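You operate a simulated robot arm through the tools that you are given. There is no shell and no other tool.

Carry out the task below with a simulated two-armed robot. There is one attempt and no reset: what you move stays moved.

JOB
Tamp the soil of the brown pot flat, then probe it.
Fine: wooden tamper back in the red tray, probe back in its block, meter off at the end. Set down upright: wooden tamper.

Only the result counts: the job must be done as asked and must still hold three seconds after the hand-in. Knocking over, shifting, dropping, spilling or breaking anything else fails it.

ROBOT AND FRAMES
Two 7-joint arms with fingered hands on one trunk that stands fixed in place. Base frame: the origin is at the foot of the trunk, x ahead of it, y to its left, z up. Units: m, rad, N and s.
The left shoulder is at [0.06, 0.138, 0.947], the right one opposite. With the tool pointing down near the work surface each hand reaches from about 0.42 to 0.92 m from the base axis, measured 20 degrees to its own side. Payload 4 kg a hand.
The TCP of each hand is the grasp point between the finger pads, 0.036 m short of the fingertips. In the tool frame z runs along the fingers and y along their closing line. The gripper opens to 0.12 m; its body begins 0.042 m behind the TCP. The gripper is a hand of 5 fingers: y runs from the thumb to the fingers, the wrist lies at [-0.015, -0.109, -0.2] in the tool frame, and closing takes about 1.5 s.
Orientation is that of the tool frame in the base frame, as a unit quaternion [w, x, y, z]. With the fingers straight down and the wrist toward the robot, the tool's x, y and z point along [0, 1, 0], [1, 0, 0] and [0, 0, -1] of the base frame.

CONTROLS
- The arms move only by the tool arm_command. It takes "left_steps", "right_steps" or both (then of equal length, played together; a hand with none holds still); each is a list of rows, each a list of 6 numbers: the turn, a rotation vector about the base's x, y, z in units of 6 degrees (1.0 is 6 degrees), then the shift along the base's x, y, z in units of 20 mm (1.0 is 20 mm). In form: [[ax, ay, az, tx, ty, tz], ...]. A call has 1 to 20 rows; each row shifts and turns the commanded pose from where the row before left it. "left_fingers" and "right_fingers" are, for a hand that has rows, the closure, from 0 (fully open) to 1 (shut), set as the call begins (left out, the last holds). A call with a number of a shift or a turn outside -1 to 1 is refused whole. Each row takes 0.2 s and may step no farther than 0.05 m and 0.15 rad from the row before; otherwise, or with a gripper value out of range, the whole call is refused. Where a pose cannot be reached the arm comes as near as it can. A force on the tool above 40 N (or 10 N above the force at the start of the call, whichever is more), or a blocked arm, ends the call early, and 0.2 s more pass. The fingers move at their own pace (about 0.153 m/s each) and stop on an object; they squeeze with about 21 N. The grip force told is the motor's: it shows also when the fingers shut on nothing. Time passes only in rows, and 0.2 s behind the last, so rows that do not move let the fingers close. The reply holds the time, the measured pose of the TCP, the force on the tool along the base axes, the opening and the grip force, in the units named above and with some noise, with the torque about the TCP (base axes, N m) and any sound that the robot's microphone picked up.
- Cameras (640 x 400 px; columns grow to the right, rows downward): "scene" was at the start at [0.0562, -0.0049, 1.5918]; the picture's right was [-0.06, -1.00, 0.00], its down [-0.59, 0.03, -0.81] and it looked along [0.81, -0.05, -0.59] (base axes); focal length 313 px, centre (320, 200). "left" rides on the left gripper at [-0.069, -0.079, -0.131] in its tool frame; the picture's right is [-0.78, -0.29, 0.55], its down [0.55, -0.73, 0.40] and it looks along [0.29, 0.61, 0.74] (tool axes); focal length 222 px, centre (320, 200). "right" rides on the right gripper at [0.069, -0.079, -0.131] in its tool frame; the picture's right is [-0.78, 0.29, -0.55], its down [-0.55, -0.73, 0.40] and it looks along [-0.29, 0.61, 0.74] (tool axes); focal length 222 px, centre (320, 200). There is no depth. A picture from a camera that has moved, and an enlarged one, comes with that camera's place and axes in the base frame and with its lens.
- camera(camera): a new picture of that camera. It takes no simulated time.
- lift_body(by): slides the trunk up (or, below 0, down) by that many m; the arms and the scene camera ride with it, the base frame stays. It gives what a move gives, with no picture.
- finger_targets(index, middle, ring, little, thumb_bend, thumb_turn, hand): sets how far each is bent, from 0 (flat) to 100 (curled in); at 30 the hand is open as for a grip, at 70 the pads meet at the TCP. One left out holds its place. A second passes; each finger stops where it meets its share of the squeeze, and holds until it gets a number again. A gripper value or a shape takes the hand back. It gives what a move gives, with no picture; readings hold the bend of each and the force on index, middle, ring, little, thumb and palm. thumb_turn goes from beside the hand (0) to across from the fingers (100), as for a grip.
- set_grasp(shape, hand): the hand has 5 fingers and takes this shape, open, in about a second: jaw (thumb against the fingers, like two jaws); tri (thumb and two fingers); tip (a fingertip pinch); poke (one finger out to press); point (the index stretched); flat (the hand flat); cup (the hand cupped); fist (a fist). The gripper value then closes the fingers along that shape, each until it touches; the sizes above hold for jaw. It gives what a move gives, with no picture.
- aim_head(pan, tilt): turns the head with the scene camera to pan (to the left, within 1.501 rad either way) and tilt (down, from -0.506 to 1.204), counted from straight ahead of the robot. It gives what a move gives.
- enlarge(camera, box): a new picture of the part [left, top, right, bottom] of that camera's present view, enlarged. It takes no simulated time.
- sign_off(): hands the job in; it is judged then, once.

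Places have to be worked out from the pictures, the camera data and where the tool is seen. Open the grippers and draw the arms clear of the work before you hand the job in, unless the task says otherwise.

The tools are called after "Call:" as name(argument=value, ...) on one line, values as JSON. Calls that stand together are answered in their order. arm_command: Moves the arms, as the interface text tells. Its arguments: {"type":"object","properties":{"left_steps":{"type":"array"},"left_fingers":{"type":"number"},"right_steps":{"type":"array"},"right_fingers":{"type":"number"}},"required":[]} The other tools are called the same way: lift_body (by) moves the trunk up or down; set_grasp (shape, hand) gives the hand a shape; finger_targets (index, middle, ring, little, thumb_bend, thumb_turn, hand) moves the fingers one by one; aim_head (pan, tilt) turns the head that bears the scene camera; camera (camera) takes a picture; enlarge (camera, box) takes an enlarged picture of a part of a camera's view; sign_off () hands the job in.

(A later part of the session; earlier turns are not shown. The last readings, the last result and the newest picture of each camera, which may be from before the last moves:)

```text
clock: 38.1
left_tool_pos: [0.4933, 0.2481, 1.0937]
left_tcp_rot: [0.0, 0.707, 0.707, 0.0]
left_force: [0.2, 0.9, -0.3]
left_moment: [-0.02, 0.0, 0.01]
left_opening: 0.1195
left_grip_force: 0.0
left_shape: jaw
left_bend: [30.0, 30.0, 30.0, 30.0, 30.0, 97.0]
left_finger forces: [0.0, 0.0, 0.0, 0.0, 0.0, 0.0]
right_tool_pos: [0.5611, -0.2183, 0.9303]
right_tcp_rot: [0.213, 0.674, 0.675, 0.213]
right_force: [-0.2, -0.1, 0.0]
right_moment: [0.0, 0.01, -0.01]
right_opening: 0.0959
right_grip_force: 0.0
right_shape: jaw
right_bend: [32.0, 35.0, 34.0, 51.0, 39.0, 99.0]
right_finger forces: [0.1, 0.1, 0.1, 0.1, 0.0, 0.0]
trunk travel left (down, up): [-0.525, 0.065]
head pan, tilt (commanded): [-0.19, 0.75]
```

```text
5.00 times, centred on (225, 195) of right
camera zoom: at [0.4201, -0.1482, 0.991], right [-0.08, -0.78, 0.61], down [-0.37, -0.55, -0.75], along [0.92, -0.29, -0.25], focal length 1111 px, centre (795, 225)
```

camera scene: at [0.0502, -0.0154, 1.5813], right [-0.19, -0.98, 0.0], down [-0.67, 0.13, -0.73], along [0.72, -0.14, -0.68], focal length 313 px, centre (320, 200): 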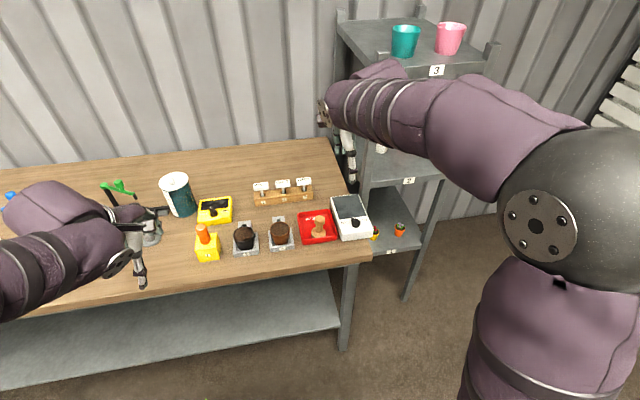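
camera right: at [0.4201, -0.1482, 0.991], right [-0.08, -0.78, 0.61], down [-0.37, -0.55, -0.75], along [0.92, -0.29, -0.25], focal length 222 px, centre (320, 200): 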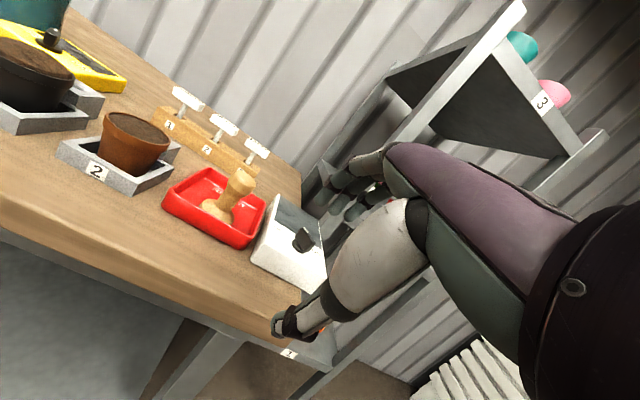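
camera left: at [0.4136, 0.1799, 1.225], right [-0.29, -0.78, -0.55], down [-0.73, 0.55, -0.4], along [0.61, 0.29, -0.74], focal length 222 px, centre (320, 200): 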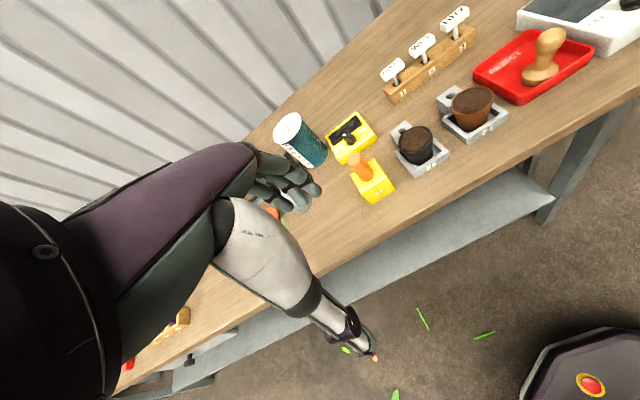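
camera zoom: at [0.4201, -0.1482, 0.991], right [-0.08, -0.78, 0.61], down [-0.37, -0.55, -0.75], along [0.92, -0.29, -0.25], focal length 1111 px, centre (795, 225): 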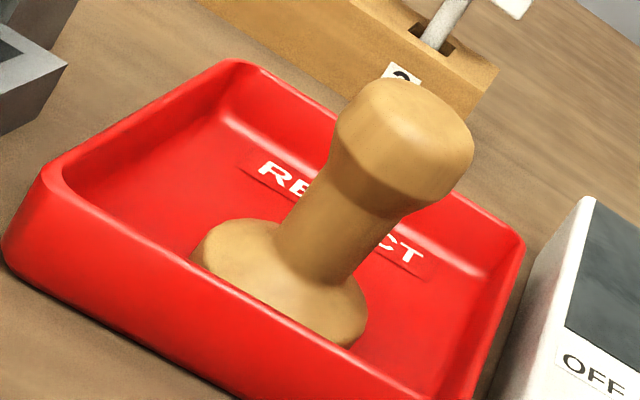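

Call:
enlarge(camera="right", box=[200, 165, 256, 200])

Call:
enlarge(camera="right", box=[190, 185, 254, 225])

```text
11.43 times, centred on (228, 182) of right
camera zoom: at [0.4201, -0.1482, 0.991], right [-0.08, -0.78, 0.61], down [-0.37, -0.55, -0.75], along [0.92, -0.29, -0.25], focal length 2538 px, centre (1371, 400)
```

zoom: 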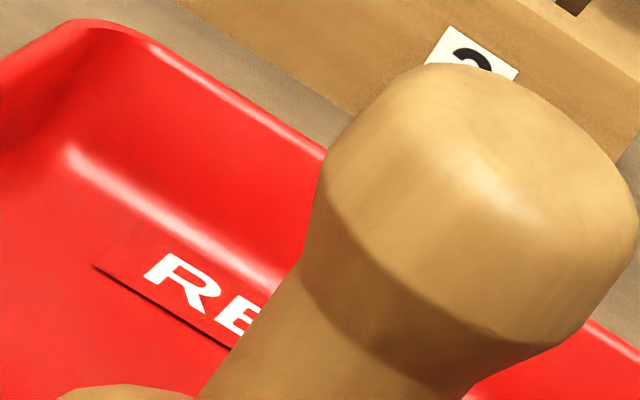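

```text
10.00 times, centred on (222, 205) of right
camera zoom: at [0.4201, -0.1482, 0.991], right [-0.08, -0.78, 0.61], down [-0.37, -0.55, -0.75], along [0.92, -0.29, -0.25], focal length 2221 px, centre (1300, 150)
```

zoom: 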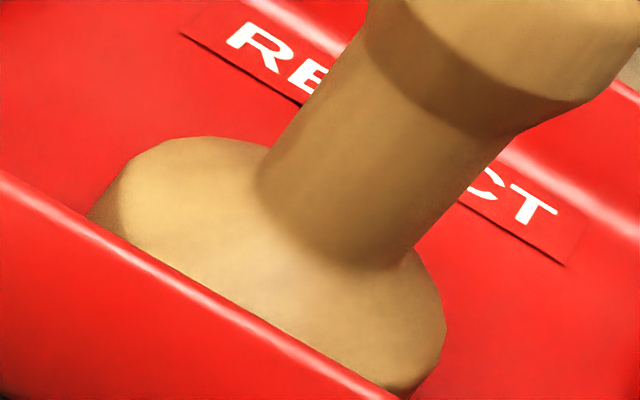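

I re-take the same scene zoom as before to see whether the tamper has stayed put since.

Call:
enlarge(camera="scene", box=[295, 205, 345, 250])

Call:
enlarge(camera="left", box=[490, 10, 610, 110])

```text
8.89 times, centred on (320, 228) of scene
camera zoom: at [0.05, -0.0153, 1.5814], right [-0.19, -0.98, 0.0], down [-0.67, 0.13, -0.73], along [0.72, -0.14, -0.68], focal length 2778 px, centre (320, -44)
```

zoom: 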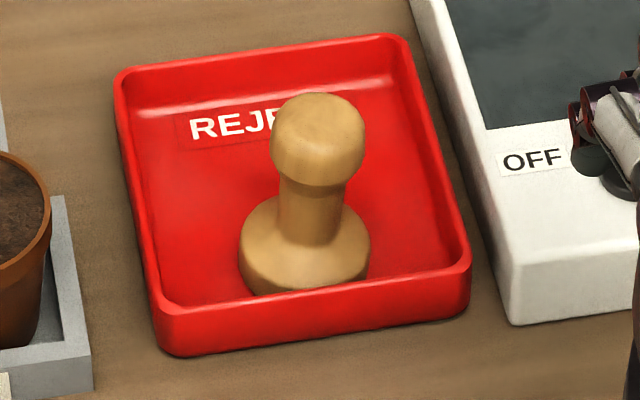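

```text
4.00 times, centred on (550, 60) of left
camera zoom: at [0.4134, 0.18, 1.225], right [-0.29, -0.78, -0.55], down [-0.73, 0.55, -0.4], along [0.61, 0.29, -0.74], focal length 888 px, centre (-600, 760)
```

zoom: 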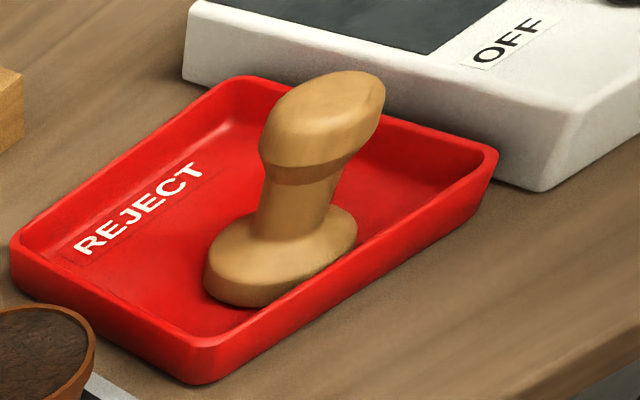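

The tamper is stable but leans ~4-5° and its foot sits about 4 mm nearer the tray's front wall than before, probably riding on the rounded inner edge. I'll re-seat it farther from the wall; first the hand goes back up over it.

Call:
arm_command(right_steps=[[0, 0.73, 0, 0.54, 0.19, 0.63], [0, 0.73, 0, 0.54, 0.19, 0.63], [0, 0.73, 0, 0.54, 0.19, 0.63], [0, 0.73, 0, 0.54, 0.19, 0.63], [0, 0.73, 0, 0.54, 0.19, 0.63], [0, 0.73, 0, 0.54, 0.19, 0.63], [0, 0.73, 0, 0.54, 0.19, 0.63], [0, 0.73, 0, 0.54, 0.19, 0.63], [0, 0, 0, 0.97, 0.87, -0.3], [0, 0, 0, 0.97, 0.87, -0.5], [0, 0, 0, 0.97, 0.86, -0.8], [0, 0, 0, 0, 0, -1], [0, 0, 0, 0, 0, -0.8], [0, 0, 0, 0, 0, 0]], right_fingers=0.2)

Call:
enlarge(camera="right", box=[200, 120, 440, 350])

```text
clock: 41.1
left_tool_pos: [0.4933, 0.2472, 1.0937]
left_tcp_rot: [0.0, 0.707, 0.707, 0.001]
left_force: [0.0, -0.2, 0.6]
left_moment: [-0.02, 0.0, 0.03]
left_opening: 0.1197
left_grip_force: 0.1
left_shape: jaw
left_bend: [30.0, 30.0, 30.0, 30.0, 30.0, 97.0]
left_finger forces: [0.0, 0.1, 0.0, 0.0, 0.1, 0.0]
right_tool_pos: [0.7055, -0.1371, 0.9609]
right_tcp_rot: [0.0, 0.707, 0.707, 0.001]
right_force: [-0.3, 0.2, 0.1]
right_moment: [-0.01, 0.0, 0.03]
right_opening: 0.0957
right_grip_force: 0.0
right_shape: jaw
right_bend: [32.0, 35.0, 34.0, 51.0, 39.0, 99.0]
right_finger forces: [0.0, 0.0, 0.0, 0.0, 0.0, 0.2]
trunk travel left (down, up): [-0.525, 0.065]
head pan, tilt (commanded): [-0.19, 0.75]
```

```text
1.74 times, centred on (320, 235) of right
camera zoom: at [0.6262, -0.0669, 1.0933], right [0.29, -0.78, 0.55], down [-0.73, -0.55, -0.4], along [0.61, -0.29, -0.74], focal length 386 px, centre (320, 139)
```

zoom: 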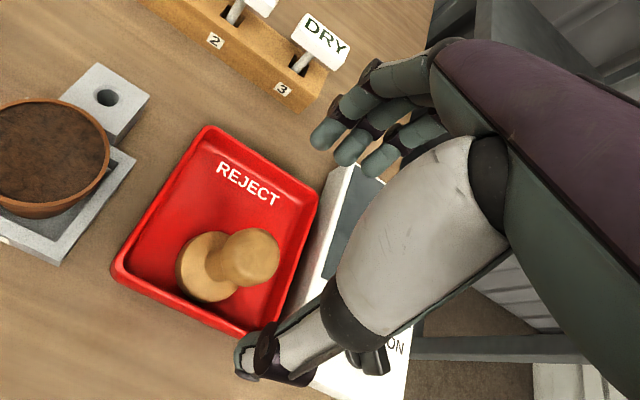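

The lean shows here too (foot at (0.701, -0.133), knob at about (0.701, -0.138)). I descend around the knob with the open hand.

Call:
arm_command(right_steps=[[0, 0, 0, 0, 0, -1], [0, 0, 0, 0, 0, -1], [0, 0, 0, 0, 0, -1], [0, 0, 0, 0, 0, -0.9], [0, 0, 0, 0, 0, 0]], right_fingers=0.2)

Call:
enlarge(camera="right", box=[200, 120, 440, 350])

Call:
enlarge(camera="left", box=[470, 0, 620, 110])

```text
clock: 42.3
left_tool_pos: [0.4943, 0.2474, 1.0944]
left_tcp_rot: [0.0, 0.707, 0.707, 0.0]
left_force: [1.2, 0.8, 0.7]
left_moment: [0.0, 0.01, -0.01]
left_opening: 0.12
left_grip_force: 0.0
left_shape: jaw
left_bend: [30.0, 30.0, 30.0, 30.0, 30.0, 97.0]
left_finger forces: [0.1, 0.1, 0.0, 0.0, 0.0, 0.0]
right_tool_pos: [0.7051, -0.1377, 0.8837]
right_tcp_rot: [0.0, 0.707, 0.707, 0.0]
right_force: [-0.2, -0.2, -1.2]
right_moment: [0.02, 0.01, 0.07]
right_opening: 0.0961
right_grip_force: 0.0
right_shape: jaw
right_bend: [32.0, 35.0, 34.0, 51.0, 39.0, 99.0]
right_finger forces: [0.0, 0.1, 0.0, 0.0, 0.0, 0.0]
trunk travel left (down, up): [-0.525, 0.065]
head pan, tilt (commanded): [-0.19, 0.75]
```

```text
1.74 times, centred on (320, 235) of right
camera zoom: at [0.6263, -0.0669, 1.0147], right [0.29, -0.79, 0.55], down [-0.73, -0.55, -0.4], along [0.61, -0.29, -0.74], focal length 386 px, centre (320, 139)
```

zoom: 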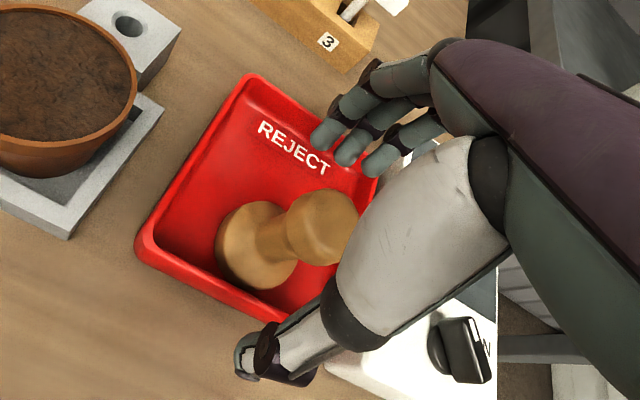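

```text
3.64 times, centred on (545, 55) of left
camera zoom: at [0.4135, 0.1799, 1.225], right [-0.29, -0.78, -0.55], down [-0.73, 0.55, -0.4], along [0.61, 0.29, -0.74], focal length 808 px, centre (-498, 727)
```

zoom: 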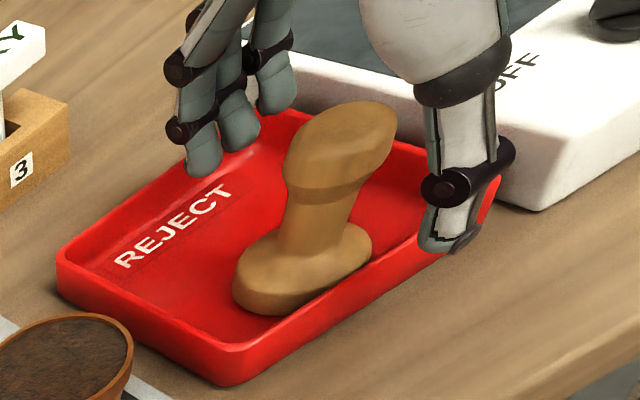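

The knob is between the fingers again. I close the hand to re-grip the neck.

Call:
arm_command(right_steps=[[0, 0, 0, 0, 0, 0], [0, 0, 0, 0, 0, 0], [0, 0, 0, 0, 0, 0], [0, 0, 0, 0, 0, 0], [0, 0, 0, 0, 0, 0], [0, 0, 0, 0, 0, 0], [0, 0, 0, 0, 0, 0], [0, 0, 0, 0, 0, 0]], right_fingers=1.0)

Call:
enlarge(camera="right", box=[200, 120, 440, 350])

Call:
enlarge(camera="left", box=[470, 0, 620, 110])

Call:
enlarge(camera="scene", box=[295, 205, 345, 250])

```text
clock: 44.1
left_tool_pos: [0.4936, 0.2467, 1.0942]
left_tcp_rot: [0.0, 0.707, 0.707, 0.0]
left_force: [1.2, -0.1, 0.0]
left_moment: [-0.01, 0.01, -0.01]
left_opening: 0.1197
left_grip_force: 0.0
left_shape: jaw
left_bend: [30.0, 30.0, 30.0, 30.0, 30.0, 97.0]
left_finger forces: [0.0, 0.1, 0.0, 0.0, 0.0, 0.0]
right_tool_pos: [0.7054, -0.1376, 0.8835]
right_tcp_rot: [0.0, 0.707, 0.707, 0.0]
right_force: [-1.0, -0.6, -0.1]
right_moment: [0.0, 0.01, 0.0]
right_opening: 0.0167
right_grip_force: 21.2
right_shape: jaw
right_bend: [60.0, 62.0, 68.0, 70.0, 71.0, 100.0]
right_finger forces: [10.4, 6.3, 0.1, 0.0, 17.3, 0.1]
trunk travel left (down, up): [-0.525, 0.065]
head pan, tilt (commanded): [-0.19, 0.75]
```

```text
1.74 times, centred on (320, 235) of right
camera zoom: at [0.6263, -0.0669, 1.0147], right [0.29, -0.78, 0.55], down [-0.73, -0.55, -0.4], along [0.61, -0.29, -0.74], focal length 386 px, centre (320, 139)
```

zoom: 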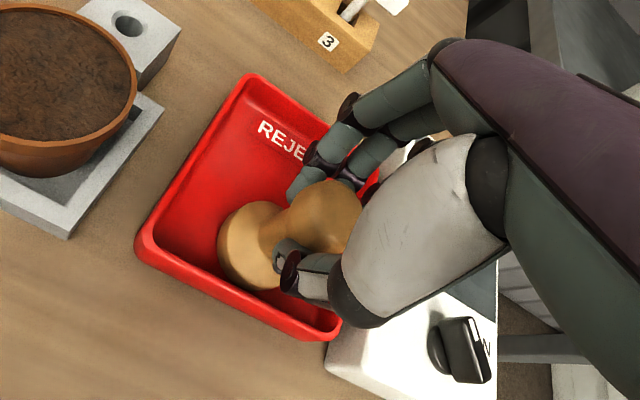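

```text
3.64 times, centred on (545, 55) of left
camera zoom: at [0.4137, 0.1799, 1.225], right [-0.29, -0.78, -0.55], down [-0.73, 0.55, -0.4], along [0.61, 0.29, -0.74], focal length 808 px, centre (-498, 727)
```

zoom: 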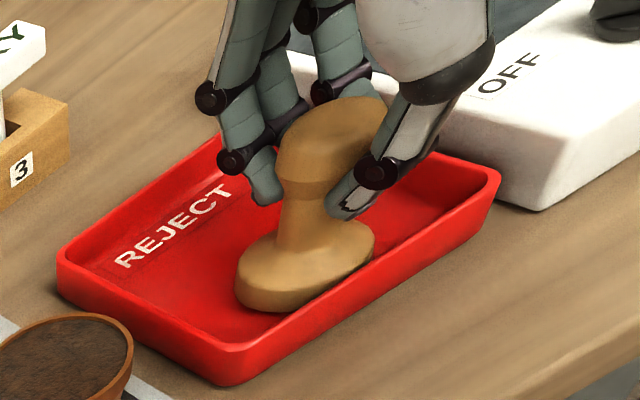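

```text
8.89 times, centred on (320, 228) of scene
camera zoom: at [0.0503, -0.0154, 1.5813], right [-0.19, -0.98, 0.0], down [-0.67, 0.13, -0.73], along [0.72, -0.14, -0.68], focal length 2778 px, centre (320, -44)
```

zoom: 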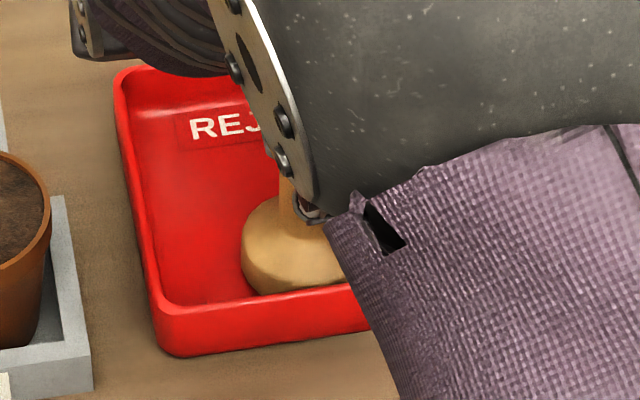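

Gripping has straightened the tamper (knob now vertically above the foot in the left view). I lift it 12 mm and shift it 12 mm away from the front wall.

Call:
arm_command(right_steps=[[0, 0, 0, 0, 0, 0.3], [0, 0, 0, 0, 0, 0.3], [0, 0, 0, 0.3, 0, 0], [0, 0, 0, 0.3, 0, 0], [0, 0, 0, 0, 0, 0]])

Call:
enlarge(camera="left", box=[470, 0, 620, 110])

Call:
enlarge(camera="right", box=[200, 120, 440, 350])

```text
clock: 45.3
left_tool_pos: [0.4927, 0.2465, 1.0934]
left_tcp_rot: [0.0, 0.707, 0.707, 0.001]
left_force: [0.1, 0.0, 0.5]
left_moment: [0.0, 0.01, 0.0]
left_opening: 0.1194
left_grip_force: 0.1
left_shape: jaw
left_bend: [30.0, 30.0, 30.0, 30.0, 30.0, 97.0]
left_finger forces: [0.0, 0.0, 0.0, 0.0, 0.0, 0.0]
right_tool_pos: [0.7167, -0.1365, 0.8962]
right_tcp_rot: [0.0, 0.707, 0.707, 0.0]
right_force: [-0.1, 0.0, -1.2]
right_moment: [0.01, -0.03, 0.0]
right_opening: 0.0169
right_grip_force: 21.1
right_shape: jaw
right_bend: [60.0, 62.0, 68.0, 70.0, 71.0, 100.0]
right_finger forces: [10.5, 6.4, 0.1, 0.0, 17.3, 0.0]
trunk travel left (down, up): [-0.525, 0.065]
head pan, tilt (commanded): [-0.19, 0.75]
```

```text
3.64 times, centred on (545, 55) of left
camera zoom: at [0.4136, 0.1799, 1.225], right [-0.29, -0.78, -0.55], down [-0.73, 0.55, -0.4], along [0.61, 0.29, -0.74], focal length 808 px, centre (-498, 727)
```

zoom: 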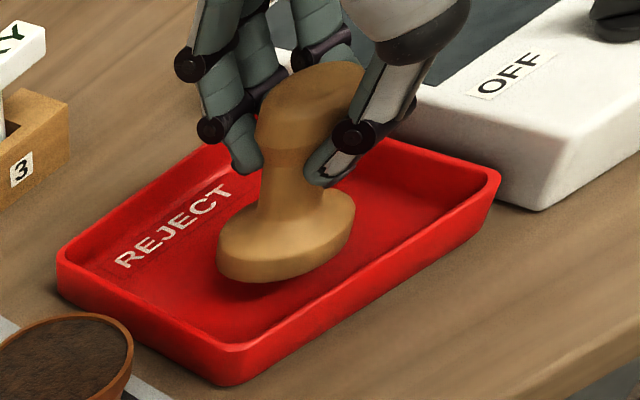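

```text
1.74 times, centred on (320, 235) of right
camera zoom: at [0.6382, -0.0663, 1.0271], right [0.29, -0.78, 0.55], down [-0.73, -0.55, -0.4], along [0.61, -0.29, -0.74], focal length 386 px, centre (320, 139)
```

zoom: 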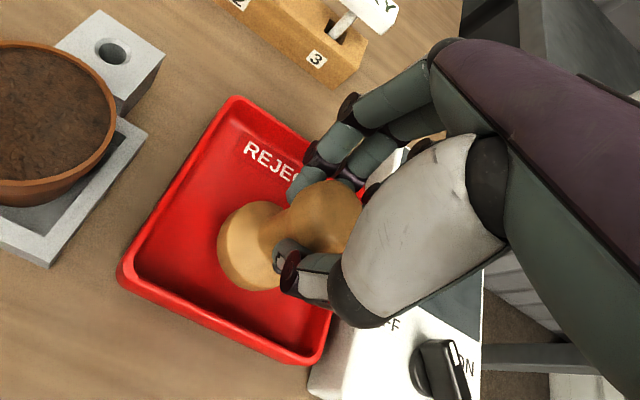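

Upright in hand. I now lower it slowly to the tray floor.

Call:
arm_command(right_steps=[[0, 0, 0, 0, 0, -0.2], [0, 0, 0, 0, 0, -0.2], [0, 0, 0, 0, 0, -0.1], [0, 0, 0, 0, 0, -0.05], [0, 0, 0, 0, 0, 0]])

Call:
arm_command(right_steps=[[0, 0, 0, 0, 0, -0.05], [0, 0, 0, 0, 0, 0]])

```text
clock: 46.5
left_tool_pos: [0.4916, 0.2491, 1.0933]
left_tcp_rot: [0.001, 0.708, 0.707, -0.001]
left_force: [0.3, -0.1, 0.2]
left_moment: [0.02, -0.02, 0.01]
left_opening: 0.1197
left_grip_force: 0.1
left_shape: jaw
left_bend: [30.0, 30.0, 30.0, 30.0, 30.0, 97.0]
left_finger forces: [0.1, 0.0, 0.0, 0.0, 0.1, 0.0]
right_tool_pos: [0.7167, -0.1371, 0.8839]
right_tcp_rot: [0.0, 0.707, 0.707, 0.0]
right_force: [-0.7, -0.3, -0.2]
right_moment: [0.01, -0.01, 0.01]
right_opening: 0.0167
right_grip_force: 20.8
right_shape: jaw
right_bend: [60.0, 62.0, 68.0, 70.0, 71.0, 100.0]
right_finger forces: [10.5, 6.4, 0.1, 0.0, 17.4, 0.0]
trunk travel left (down, up): [-0.525, 0.065]
head pan, tilt (commanded): [-0.19, 0.75]
```

```text
clock: 47.1
left_tool_pos: [0.4929, 0.2472, 1.0936]
left_tcp_rot: [0.0, 0.707, 0.707, 0.0]
left_force: [-0.3, 0.3, 0.6]
left_moment: [-0.04, 0.01, -0.01]
left_opening: 0.1195
left_grip_force: 0.0
left_shape: jaw
left_bend: [30.0, 30.0, 30.0, 30.0, 30.0, 97.0]
left_finger forces: [0.0, 0.0, 0.1, 0.0, 0.0, 0.0]
right_tool_pos: [0.717, -0.1373, 0.8839]
right_tcp_rot: [-0.001, 0.707, 0.707, 0.0]
right_force: [-0.6, -0.5, -0.3]
right_moment: [0.01, -0.02, 0.0]
right_opening: 0.017
right_grip_force: 20.4
right_shape: jaw
right_bend: [60.0, 62.0, 68.0, 70.0, 71.0, 100.0]
right_finger forces: [10.6, 6.4, 0.0, 0.0, 17.3, 0.1]
trunk travel left (down, up): [-0.525, 0.065]
head pan, tilt (commanded): [-0.19, 0.75]
```

No contact force yet (TCP z 0.884). I go down another 1 mm at a time.

Call:
arm_command(right_steps=[[0, 0, 0, 0, 0, -0.05], [0, 0, 0, 0, 0, 0]])

Call:
arm_command(right_steps=[[0, 0, 0, 0, 0, -0.04], [0, 0, 0, 0, 0, 0]])

Call:
enlarge(camera="left", box=[470, 0, 620, 110])

```text
clock: 47.7
left_tool_pos: [0.4924, 0.2486, 1.0935]
left_tcp_rot: [0.0, 0.707, 0.707, 0.0]
left_force: [0.2, -0.2, -0.2]
left_moment: [0.03, 0.02, -0.04]
left_opening: 0.1197
left_grip_force: 0.1
left_shape: jaw
left_bend: [30.0, 30.0, 30.0, 30.0, 30.0, 97.0]
left_finger forces: [0.0, 0.0, 0.0, 0.1, 0.0, 0.0]
right_tool_pos: [0.7168, -0.1374, 0.8834]
right_tcp_rot: [0.0, 0.707, 0.707, 0.0]
right_force: [0.3, 0.0, -0.9]
right_moment: [-0.03, 0.03, 0.01]
right_opening: 0.0168
right_grip_force: 21.1
right_shape: jaw
right_bend: [60.0, 62.0, 68.0, 70.0, 71.0, 100.0]
right_finger forces: [10.6, 6.4, 0.0, 0.0, 17.3, 0.0]
trunk travel left (down, up): [-0.525, 0.065]
head pan, tilt (commanded): [-0.19, 0.75]
```

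```text
clock: 48.3
left_tool_pos: [0.4925, 0.2475, 1.0937]
left_tcp_rot: [0.0, 0.707, 0.707, 0.0]
left_force: [-0.9, 1.0, -0.8]
left_moment: [-0.01, 0.02, -0.02]
left_opening: 0.1197
left_grip_force: 0.1
left_shape: jaw
left_bend: [30.0, 30.0, 30.0, 30.0, 30.0, 97.0]
left_finger forces: [0.1, 0.0, 0.0, 0.0, 0.0, 0.1]
right_tool_pos: [0.7172, -0.1374, 0.8819]
right_tcp_rot: [0.0, 0.707, 0.707, 0.002]
right_force: [0.4, -0.6, 2.4]
right_moment: [0.02, 0.0, -0.01]
right_opening: 0.0167
right_grip_force: 20.8
right_shape: jaw
right_bend: [60.0, 62.0, 68.0, 70.0, 71.0, 100.0]
right_finger forces: [10.6, 6.3, 0.0, 0.1, 17.5, 0.0]
trunk travel left (down, up): [-0.525, 0.065]
head pan, tilt (commanded): [-0.19, 0.75]
```

```text
3.64 times, centred on (545, 55) of left
camera zoom: at [0.4134, 0.1799, 1.2251], right [-0.29, -0.78, -0.55], down [-0.73, 0.55, -0.4], along [0.61, 0.29, -0.74], focal length 808 px, centre (-498, 727)
```

zoom: 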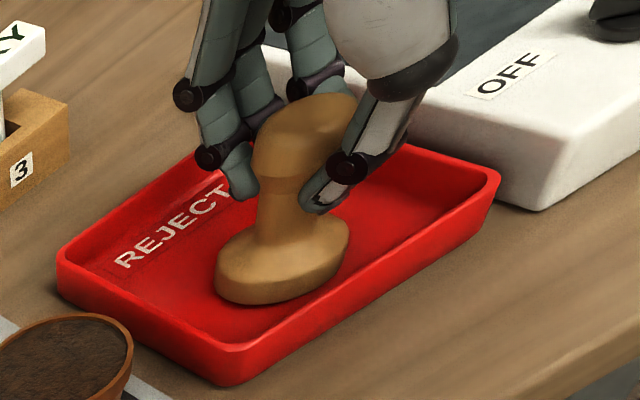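

Light contact of 2.4 N. I loosen the grip in two stages so the tamper settles flat before the fingers leave.

Call:
arm_command(right_steps=[[0, 0, 0, 0, 0, 0], [0, 0, 0, 0, 0, 0], [0, 0, 0, 0, 0, 0]], right_fingers=0.8)

Call:
enlarge(camera="left", box=[470, 0, 620, 110])

Call:
arm_command(right_steps=[[0, 0, 0, 0, 0, 0], [0, 0, 0, 0, 0, 0], [0, 0, 0, 0, 0, 0], [0, 0, 0, 0, 0, 0]], right_fingers=0.2)

Call:
enlarge(camera="left", box=[470, 0, 620, 110])

Call:
enlarge(camera="right", box=[200, 120, 440, 350])

```text
clock: 49.1
left_tool_pos: [0.4924, 0.2473, 1.0943]
left_tcp_rot: [0.0, 0.707, 0.707, 0.0]
left_force: [0.5, 0.5, 0.2]
left_moment: [0.03, 0.04, -0.02]
left_opening: 0.1197
left_grip_force: 0.0
left_shape: jaw
left_bend: [30.0, 30.0, 30.0, 30.0, 30.0, 97.0]
left_finger forces: [0.0, 0.0, 0.0, 0.0, 0.1, 0.0]
right_tool_pos: [0.7174, -0.1372, 0.8813]
right_tcp_rot: [0.0, 0.707, 0.707, 0.0]
right_force: [0.1, 1.3, -0.1]
right_moment: [-0.03, -0.01, 0.01]
right_opening: 0.0238
right_grip_force: 0.2
right_shape: jaw
right_bend: [57.0, 60.0, 59.0, 71.0, 69.0, 100.0]
right_finger forces: [0.1, 0.1, 0.0, 0.1, 0.0, 0.0]
trunk travel left (down, up): [-0.525, 0.065]
head pan, tilt (commanded): [-0.19, 0.75]
```

```text
3.64 times, centred on (545, 55) of left
camera zoom: at [0.4136, 0.1799, 1.225], right [-0.29, -0.78, -0.55], down [-0.73, 0.55, -0.4], along [0.61, 0.29, -0.74], focal length 808 px, centre (-498, 727)
```

zoom: 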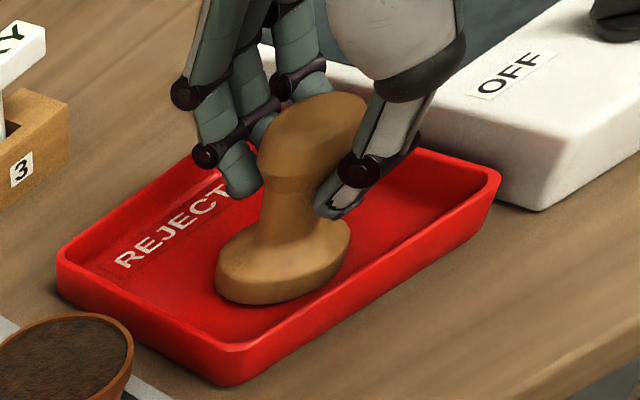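

```text
clock: 50.1
left_tool_pos: [0.4929, 0.2473, 1.0936]
left_tcp_rot: [0.0, 0.708, 0.707, 0.0]
left_force: [-0.1, 0.1, -0.4]
left_moment: [0.01, -0.01, 0.0]
left_opening: 0.1196
left_grip_force: 0.1
left_shape: jaw
left_bend: [30.0, 30.0, 30.0, 30.0, 30.0, 97.0]
left_finger forces: [0.0, 0.0, 0.0, 0.0, 0.0, 0.0]
right_tool_pos: [0.717, -0.1368, 0.8816]
right_tcp_rot: [0.0, 0.707, 0.707, 0.0]
right_force: [-0.6, -0.2, -0.1]
right_moment: [0.04, 0.02, 0.01]
right_opening: 0.0958
right_grip_force: 0.1
right_shape: jaw
right_bend: [32.0, 35.0, 34.0, 51.0, 39.0, 99.0]
right_finger forces: [0.1, 0.0, 0.1, 0.0, 0.1, 0.0]
trunk travel left (down, up): [-0.525, 0.065]
head pan, tilt (commanded): [-0.19, 0.75]
```

```text
3.64 times, centred on (545, 55) of left
camera zoom: at [0.4136, 0.1799, 1.225], right [-0.29, -0.78, -0.55], down [-0.73, 0.55, -0.4], along [0.61, 0.29, -0.74], focal length 808 px, centre (-498, 727)
```

zoom: 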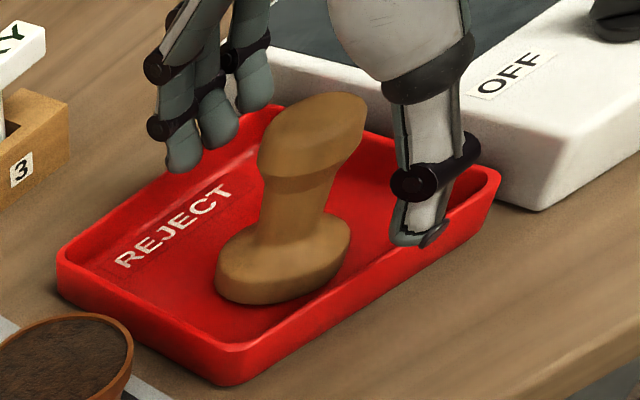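

```text
1.74 times, centred on (320, 235) of right
camera zoom: at [0.6378, -0.0665, 1.013], right [0.29, -0.78, 0.55], down [-0.73, -0.55, -0.4], along [0.61, -0.29, -0.74], focal length 386 px, centre (320, 139)
```

zoom: 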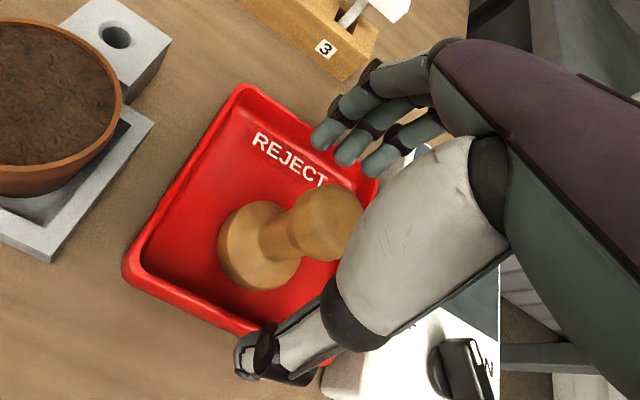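

The tamper now stands upright and free, away from the front wall. I raise the hand slowly and check again.

Call:
arm_command(right_steps=[[0, 0, 0, 0, 0, 0.3], [0, 0, 0, 0, 0, 0.5], [0, 0, 0, 0, 0, 0.8], [0, 0, 0, 0, 0, 0.8], [0, 0, 0, 0, 0, 1], [0, 0, 0, 0, 0, 1], [0, 0, 0, 0, 0, 0]])

Call:
enlarge(camera="left", box=[470, 0, 620, 110])

Call:
enlarge(camera="right", box=[200, 120, 440, 350])

```text
clock: 51.7
left_tool_pos: [0.4931, 0.2469, 1.0933]
left_tcp_rot: [0.0, 0.707, 0.708, 0.0]
left_force: [0.5, 1.2, 0.1]
left_moment: [-0.01, -0.01, 0.04]
left_opening: 0.1197
left_grip_force: 0.0
left_shape: jaw
left_bend: [30.0, 30.0, 30.0, 30.0, 30.0, 97.0]
left_finger forces: [0.0, 0.1, 0.0, 0.0, 0.0, 0.1]
right_tool_pos: [0.7173, -0.1377, 0.9699]
right_tcp_rot: [0.0, 0.707, 0.707, 0.0]
right_force: [-0.8, -0.4, 0.9]
right_moment: [-0.01, 0.0, -0.04]
right_opening: 0.0959
right_grip_force: 0.1
right_shape: jaw
right_bend: [32.0, 35.0, 34.0, 51.0, 39.0, 99.0]
right_finger forces: [0.1, 0.0, 0.1, 0.0, 0.1, 0.0]
trunk travel left (down, up): [-0.525, 0.065]
head pan, tilt (commanded): [-0.19, 0.75]
```

```text
3.64 times, centred on (545, 55) of left
camera zoom: at [0.4137, 0.1799, 1.2249], right [-0.29, -0.78, -0.55], down [-0.73, 0.55, -0.4], along [0.61, 0.29, -0.74], focal length 808 px, centre (-498, 727)
```

zoom: 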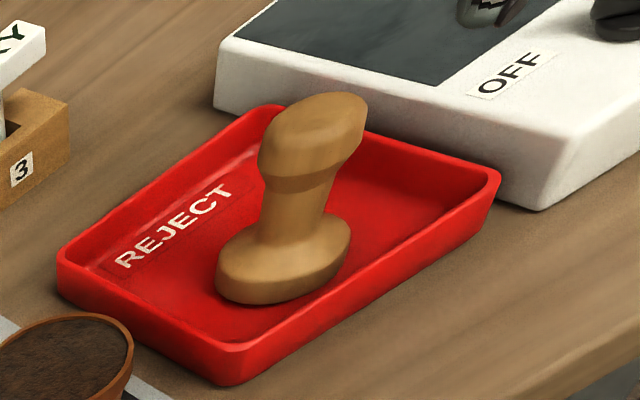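

```text
1.74 times, centred on (320, 235) of right
camera zoom: at [0.6383, -0.0666, 1.1014], right [0.29, -0.78, 0.55], down [-0.74, -0.55, -0.4], along [0.61, -0.29, -0.74], focal length 386 px, centre (320, 139)
```

zoom: 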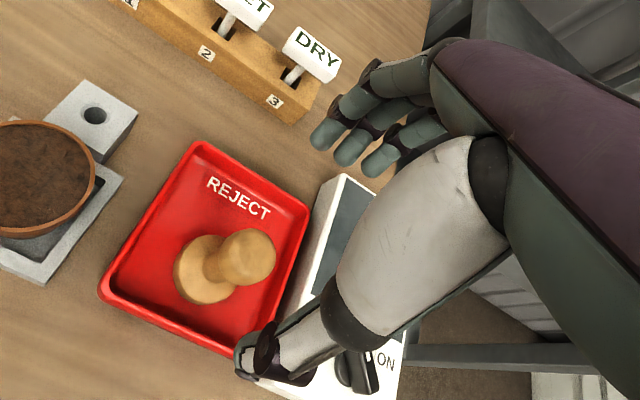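

The tamper kept still and stands upright. I withdraw the right hand up and to the right.

Call:
arm_command(right_steps=[[0, 0, 0, 0, 0, 1], [0, 0, 0, 0, 0, 1], [0, 0, 0, -0.4, -0.3, 1], [0, 0, 0, -0.4, -0.3, 1], [0, 0, 0, -0.4, -0.3, 1], [0, 0, 0, -0.4, -0.3, 1], [0, 0, 0, -0.4, -0.3, 1], [0, 0, 0, -0.5, -0.4, 1], [0, 0, 0, -0.5, -0.4, 1], [0, 0, 0, -0.5, -0.4, 1], [0, 0, 0, -0.5, -0.4, 0.5], [0, 0, 0, -0.5, -0.4, 0], [0, 0, 0, 0, 0, 0]], right_fingers=0.0)

Call:
aim_head(pan=0.15, tilt=0.75)

Call:
camera(camera="scene")

Call:
enlarge(camera="scene", box=[380, 205, 440, 260])

Call:
enlarge(camera="scene", box=[260, 170, 370, 260])

```text
clock: 54.5
left_tool_pos: [0.4931, 0.2475, 1.0938]
left_tcp_rot: [-0.001, 0.707, 0.707, 0.0]
left_force: [0.1, -0.2, -0.6]
left_moment: [-0.01, -0.02, 0.01]
left_opening: 0.1195
left_grip_force: 0.1
left_shape: jaw
left_bend: [30.0, 30.0, 30.0, 30.0, 30.0, 97.0]
left_finger forces: [0.1, 0.0, 0.1, 0.0, 0.0, 0.0]
right_tool_pos: [0.6269, -0.2067, 1.1801]
right_tcp_rot: [0.0, 0.707, 0.707, 0.0]
right_force: [-0.3, -1.1, 0.0]
right_moment: [-0.01, 0.02, -0.01]
right_opening: 0.1197
right_grip_force: 0.0
right_shape: jaw
right_bend: [30.0, 30.0, 30.0, 30.0, 30.0, 97.0]
right_finger forces: [0.0, 0.0, 0.0, 0.0, 0.0, 0.1]
trunk travel left (down, up): [-0.525, 0.065]
head pan, tilt (commanded): [-0.19, 0.75]
```

```text
clock: 55.4
left_tool_pos: [0.4934, 0.2472, 1.0935]
left_tcp_rot: [-0.001, 0.707, 0.707, 0.001]
left_force: [-1.2, 0.4, -0.2]
left_moment: [-0.01, -0.02, -0.04]
left_opening: 0.1198
left_grip_force: 0.0
left_shape: jaw
left_bend: [30.0, 30.0, 30.0, 30.0, 30.0, 97.0]
left_finger forces: [0.0, 0.1, 0.0, 0.1, 0.0, 0.0]
right_tool_pos: [0.6284, -0.2064, 1.1805]
right_tcp_rot: [0.001, 0.707, 0.707, 0.0]
right_force: [-0.4, -0.1, -0.4]
right_moment: [0.03, -0.06, 0.0]
right_opening: 0.1197
right_grip_force: 0.2
right_shape: jaw
right_bend: [30.0, 30.0, 30.0, 30.0, 30.0, 97.0]
right_finger forces: [0.1, 0.0, 0.0, 0.0, 0.0, 0.1]
trunk travel left (down, up): [-0.525, 0.065]
head pan, tilt (commanded): [0.15, 0.75]
```

```text
taken
camera scene: at [0.0508, 0.0126, 1.5813], right [0.15, -0.99, 0.0], down [-0.67, -0.1, -0.73], along [0.72, 0.11, -0.68], focal length 313 px, centre (320, 200)
```

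scene: 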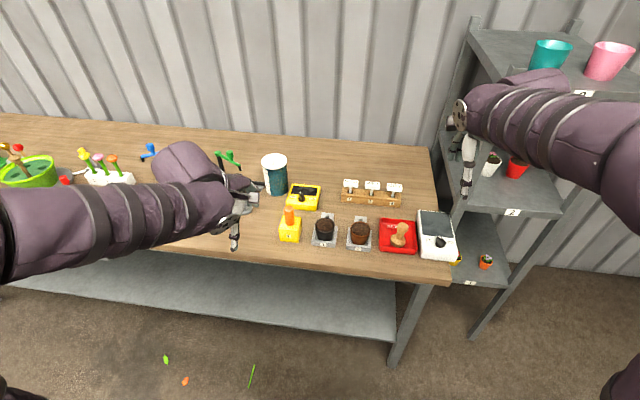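

```text
7.27 times, centred on (410, 232) of scene
camera zoom: at [0.0508, 0.0126, 1.5813], right [0.15, -0.99, 0.0], down [-0.67, -0.1, -0.73], along [0.72, 0.11, -0.68], focal length 2273 px, centre (-334, -36)
```

zoom: 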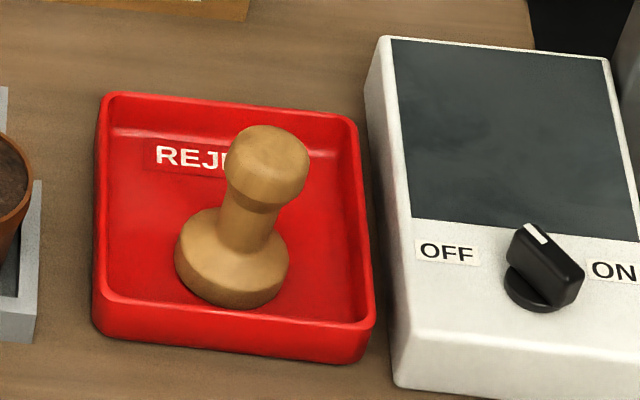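

```text
4.44 times, centred on (315, 215) of scene
camera zoom: at [0.0508, 0.0126, 1.5813], right [0.15, -0.99, 0.0], down [-0.67, -0.1, -0.73], along [0.72, 0.11, -0.68], focal length 1389 px, centre (342, 133)
```

zoom: 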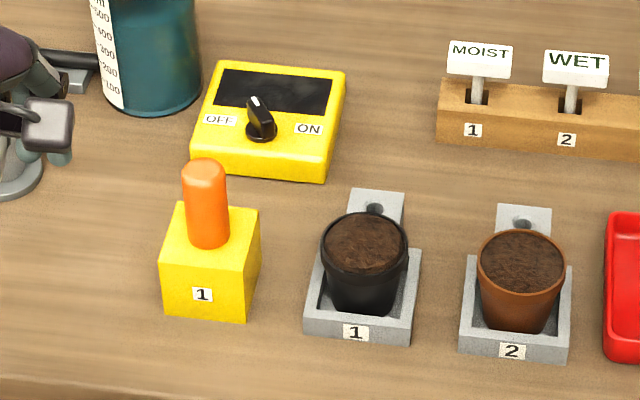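

I turn the head so the tamper is in the image's centre column, where verticals are true, to double check its uprightness.

Call:
aim_head(pan=-0.19, tilt=0.75)

Call:
enlarge(camera="scene", box=[295, 205, 345, 250])

Call:
enlarge(camera="right", box=[160, 170, 300, 290])

```text
clock: 56.2
left_tool_pos: [0.4932, 0.2469, 1.0932]
left_tcp_rot: [0.0, 0.707, 0.708, 0.001]
left_force: [0.4, 0.3, 0.4]
left_moment: [-0.04, 0.01, -0.03]
left_opening: 0.1198
left_grip_force: 0.0
left_shape: jaw
left_bend: [30.0, 30.0, 30.0, 30.0, 30.0, 97.0]
left_finger forces: [0.1, 0.0, 0.0, 0.0, 0.1, 0.0]
right_tool_pos: [0.6267, -0.2065, 1.1795]
right_tcp_rot: [0.0, 0.707, 0.707, 0.0]
right_force: [0.6, 0.2, 0.0]
right_moment: [-0.01, 0.01, 0.05]
right_opening: 0.1197
right_grip_force: 0.0
right_shape: jaw
right_bend: [30.0, 30.0, 30.0, 30.0, 30.0, 97.0]
right_finger forces: [0.1, 0.1, 0.0, 0.1, 0.1, 0.1]
trunk travel left (down, up): [-0.525, 0.065]
head pan, tilt (commanded): [-0.19, 0.75]
```

```text
8.89 times, centred on (320, 228) of scene
camera zoom: at [0.0502, -0.0154, 1.5813], right [-0.19, -0.98, 0.0], down [-0.67, 0.13, -0.73], along [0.72, -0.14, -0.68], focal length 2778 px, centre (320, -44)
```

zoom: 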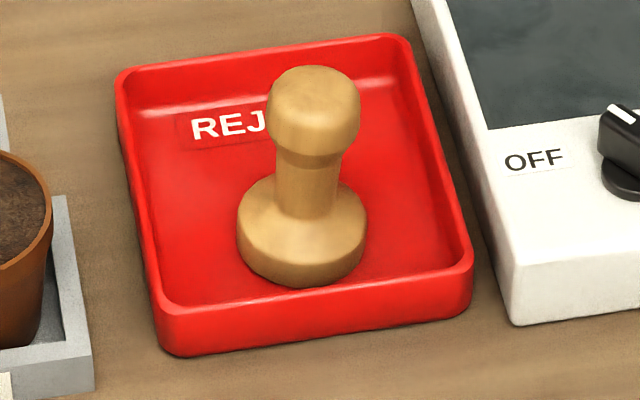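

```text
3.33 times, centred on (230, 230) of right
camera zoom: at [0.5476, -0.1361, 1.3112], right [0.29, -0.78, 0.55], down [-0.73, -0.55, -0.4], along [0.61, -0.29, -0.74], focal length 740 px, centre (620, 100)
```

zoom: 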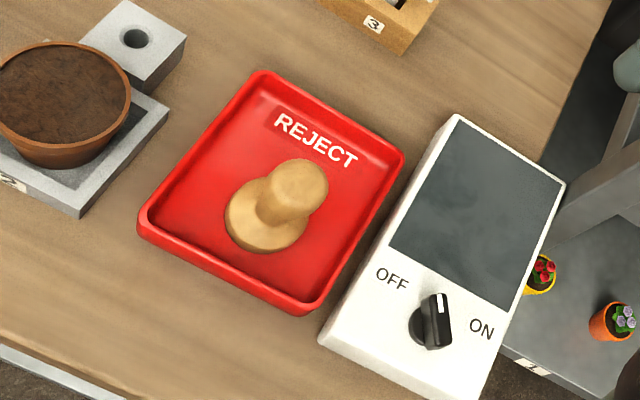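

The base sits level and away from the walls, with at most a few degrees of apparent lean, so the tamper is fine. Next is the meter, whose knob I place at about (0.85, 0.20, 0.83); I give the left hand the "poke" shape and look at it.

Call:
set_grasp(hand="left", shape="poke")

Call:
aim_head(pan=0.3, tilt=0.75)

Call:
camera(camera="left")

Call:
camera(camera="scene")

```text
clock: 57.1
left_tool_pos: [0.4932, 0.2474, 1.094]
left_tcp_rot: [0.0, 0.707, 0.708, -0.001]
left_force: [0.1, -0.9, 0.0]
left_moment: [0.02, -0.01, -0.03]
left_opening: 0.0002
left_grip_force: 0.0
left_shape: poke
left_bend: [70.0, 70.0, 99.0, 99.0, 100.0, 100.0]
left_finger forces: [0.0, 0.1, 0.1, 0.0, 0.0, 0.0]
right_tool_pos: [0.6269, -0.2067, 1.1797]
right_tcp_rot: [0.001, 0.707, 0.707, 0.0]
right_force: [0.0, -0.7, -0.1]
right_moment: [0.02, 0.03, 0.04]
right_opening: 0.1197
right_grip_force: 0.0
right_shape: jaw
right_bend: [30.0, 30.0, 30.0, 30.0, 30.0, 97.0]
right_finger forces: [0.1, 0.0, 0.0, 0.0, 0.0, 0.0]
trunk travel left (down, up): [-0.525, 0.065]
head pan, tilt (commanded): [-0.19, 0.75]
```

```text
clock: 58.0
left_tool_pos: [0.4934, 0.2483, 1.0933]
left_tcp_rot: [0.0, 0.707, 0.707, 0.001]
left_force: [0.1, -0.3, -0.3]
left_moment: [0.01, -0.02, 0.0]
left_opening: 0.0003
left_grip_force: 0.0
left_shape: poke
left_bend: [70.0, 70.0, 99.0, 99.0, 100.0, 100.0]
left_finger forces: [0.1, 0.2, 0.0, 0.0, 0.0, 0.1]
right_tool_pos: [0.627, -0.2058, 1.1801]
right_tcp_rot: [0.0, 0.707, 0.707, 0.0]
right_force: [-0.1, 0.3, 0.2]
right_moment: [0.01, 0.0, 0.0]
right_opening: 0.1198
right_grip_force: 0.0
right_shape: jaw
right_bend: [30.0, 30.0, 30.0, 30.0, 30.0, 97.0]
right_finger forces: [0.1, 0.0, 0.0, 0.0, 0.0, 0.1]
trunk travel left (down, up): [-0.525, 0.065]
head pan, tilt (commanded): [0.3, 0.75]
```

```text
taken
camera left: at [0.4136, 0.1799, 1.225], right [-0.29, -0.78, -0.55], down [-0.73, 0.55, -0.4], along [0.61, 0.29, -0.74], focal length 222 px, centre (320, 200)
```

left: 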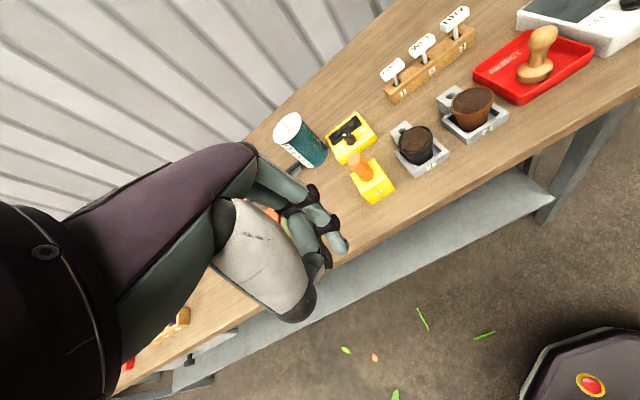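

```text
taken
camera scene: at [0.048, 0.0247, 1.5813], right [0.29, -0.96, 0.0], down [-0.65, -0.2, -0.73], along [0.7, 0.22, -0.68], focal length 313 px, centre (320, 200)
```

scene: 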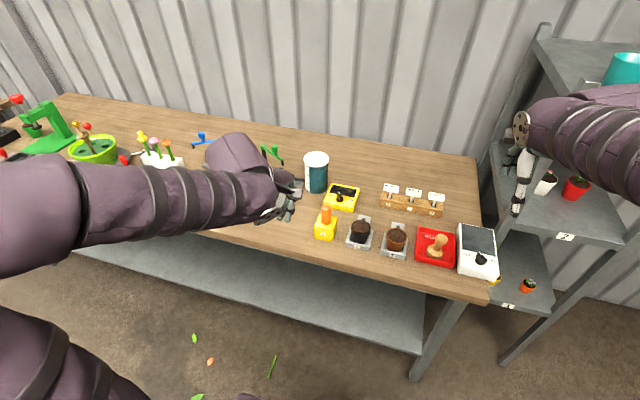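

Call:
finger_targets(hand="left", index=70, middle=100, ring=100, little=100, thumb_bend=100)

Call:
enlarge(camera="left", box=[230, 150, 390, 330])

Call:
enlarge(camera="scene", box=[240, 140, 360, 250])

```text
clock: 59.0
left_tool_pos: [0.4928, 0.2481, 1.0929]
left_tcp_rot: [0.0, 0.707, 0.707, 0.0]
left_force: [-0.9, 0.5, -0.8]
left_moment: [-0.02, -0.01, 0.02]
left_opening: 0.0303
left_grip_force: 0.1
left_shape: fingers
left_bend: [47.0, 90.0, 100.0, 100.0, 100.0, 100.0]
left_finger forces: [0.1, 0.0, 0.1, 0.0, 0.0, 0.0]
right_tool_pos: [0.6275, -0.2066, 1.1796]
right_tcp_rot: [0.0, 0.707, 0.707, 0.0]
right_force: [0.2, 0.4, -0.3]
right_moment: [-0.02, -0.01, -0.02]
right_opening: 0.1199
right_grip_force: 0.0
right_shape: jaw
right_bend: [30.0, 30.0, 30.0, 30.0, 30.0, 97.0]
right_finger forces: [0.0, 0.1, 0.0, 0.0, 0.1, 0.1]
trunk travel left (down, up): [-0.525, 0.065]
head pan, tilt (commanded): [0.3, 0.75]
```

```text
2.22 times, centred on (310, 240) of left
camera zoom: at [0.4136, 0.1799, 1.225], right [-0.29, -0.78, -0.55], down [-0.73, 0.55, -0.4], along [0.61, 0.29, -0.74], focal length 494 px, centre (342, 111)
```

zoom: 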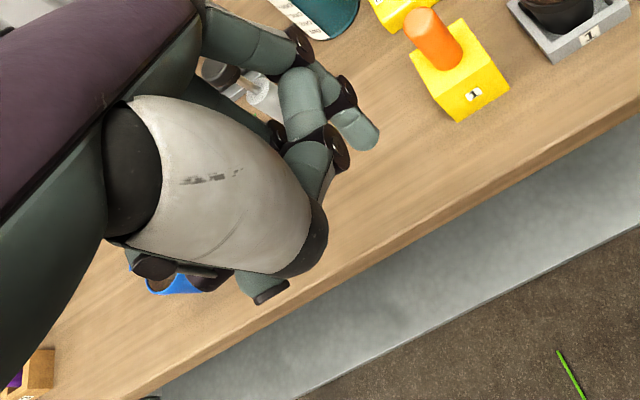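

```text
3.64 times, centred on (300, 195) of scene
camera zoom: at [0.048, 0.0247, 1.5813], right [0.3, -0.96, 0.0], down [-0.65, -0.2, -0.73], along [0.7, 0.22, -0.68], focal length 1137 px, centre (393, 218)
```

zoom: 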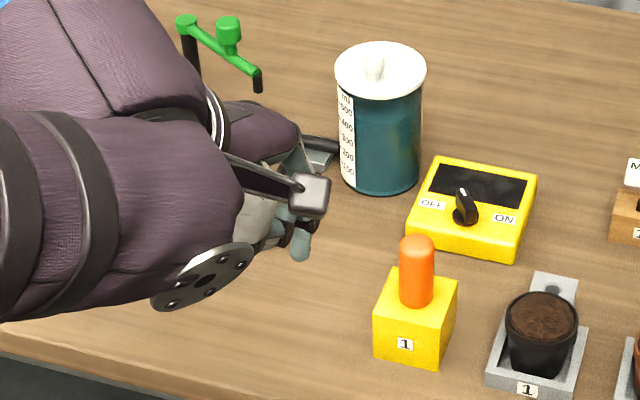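

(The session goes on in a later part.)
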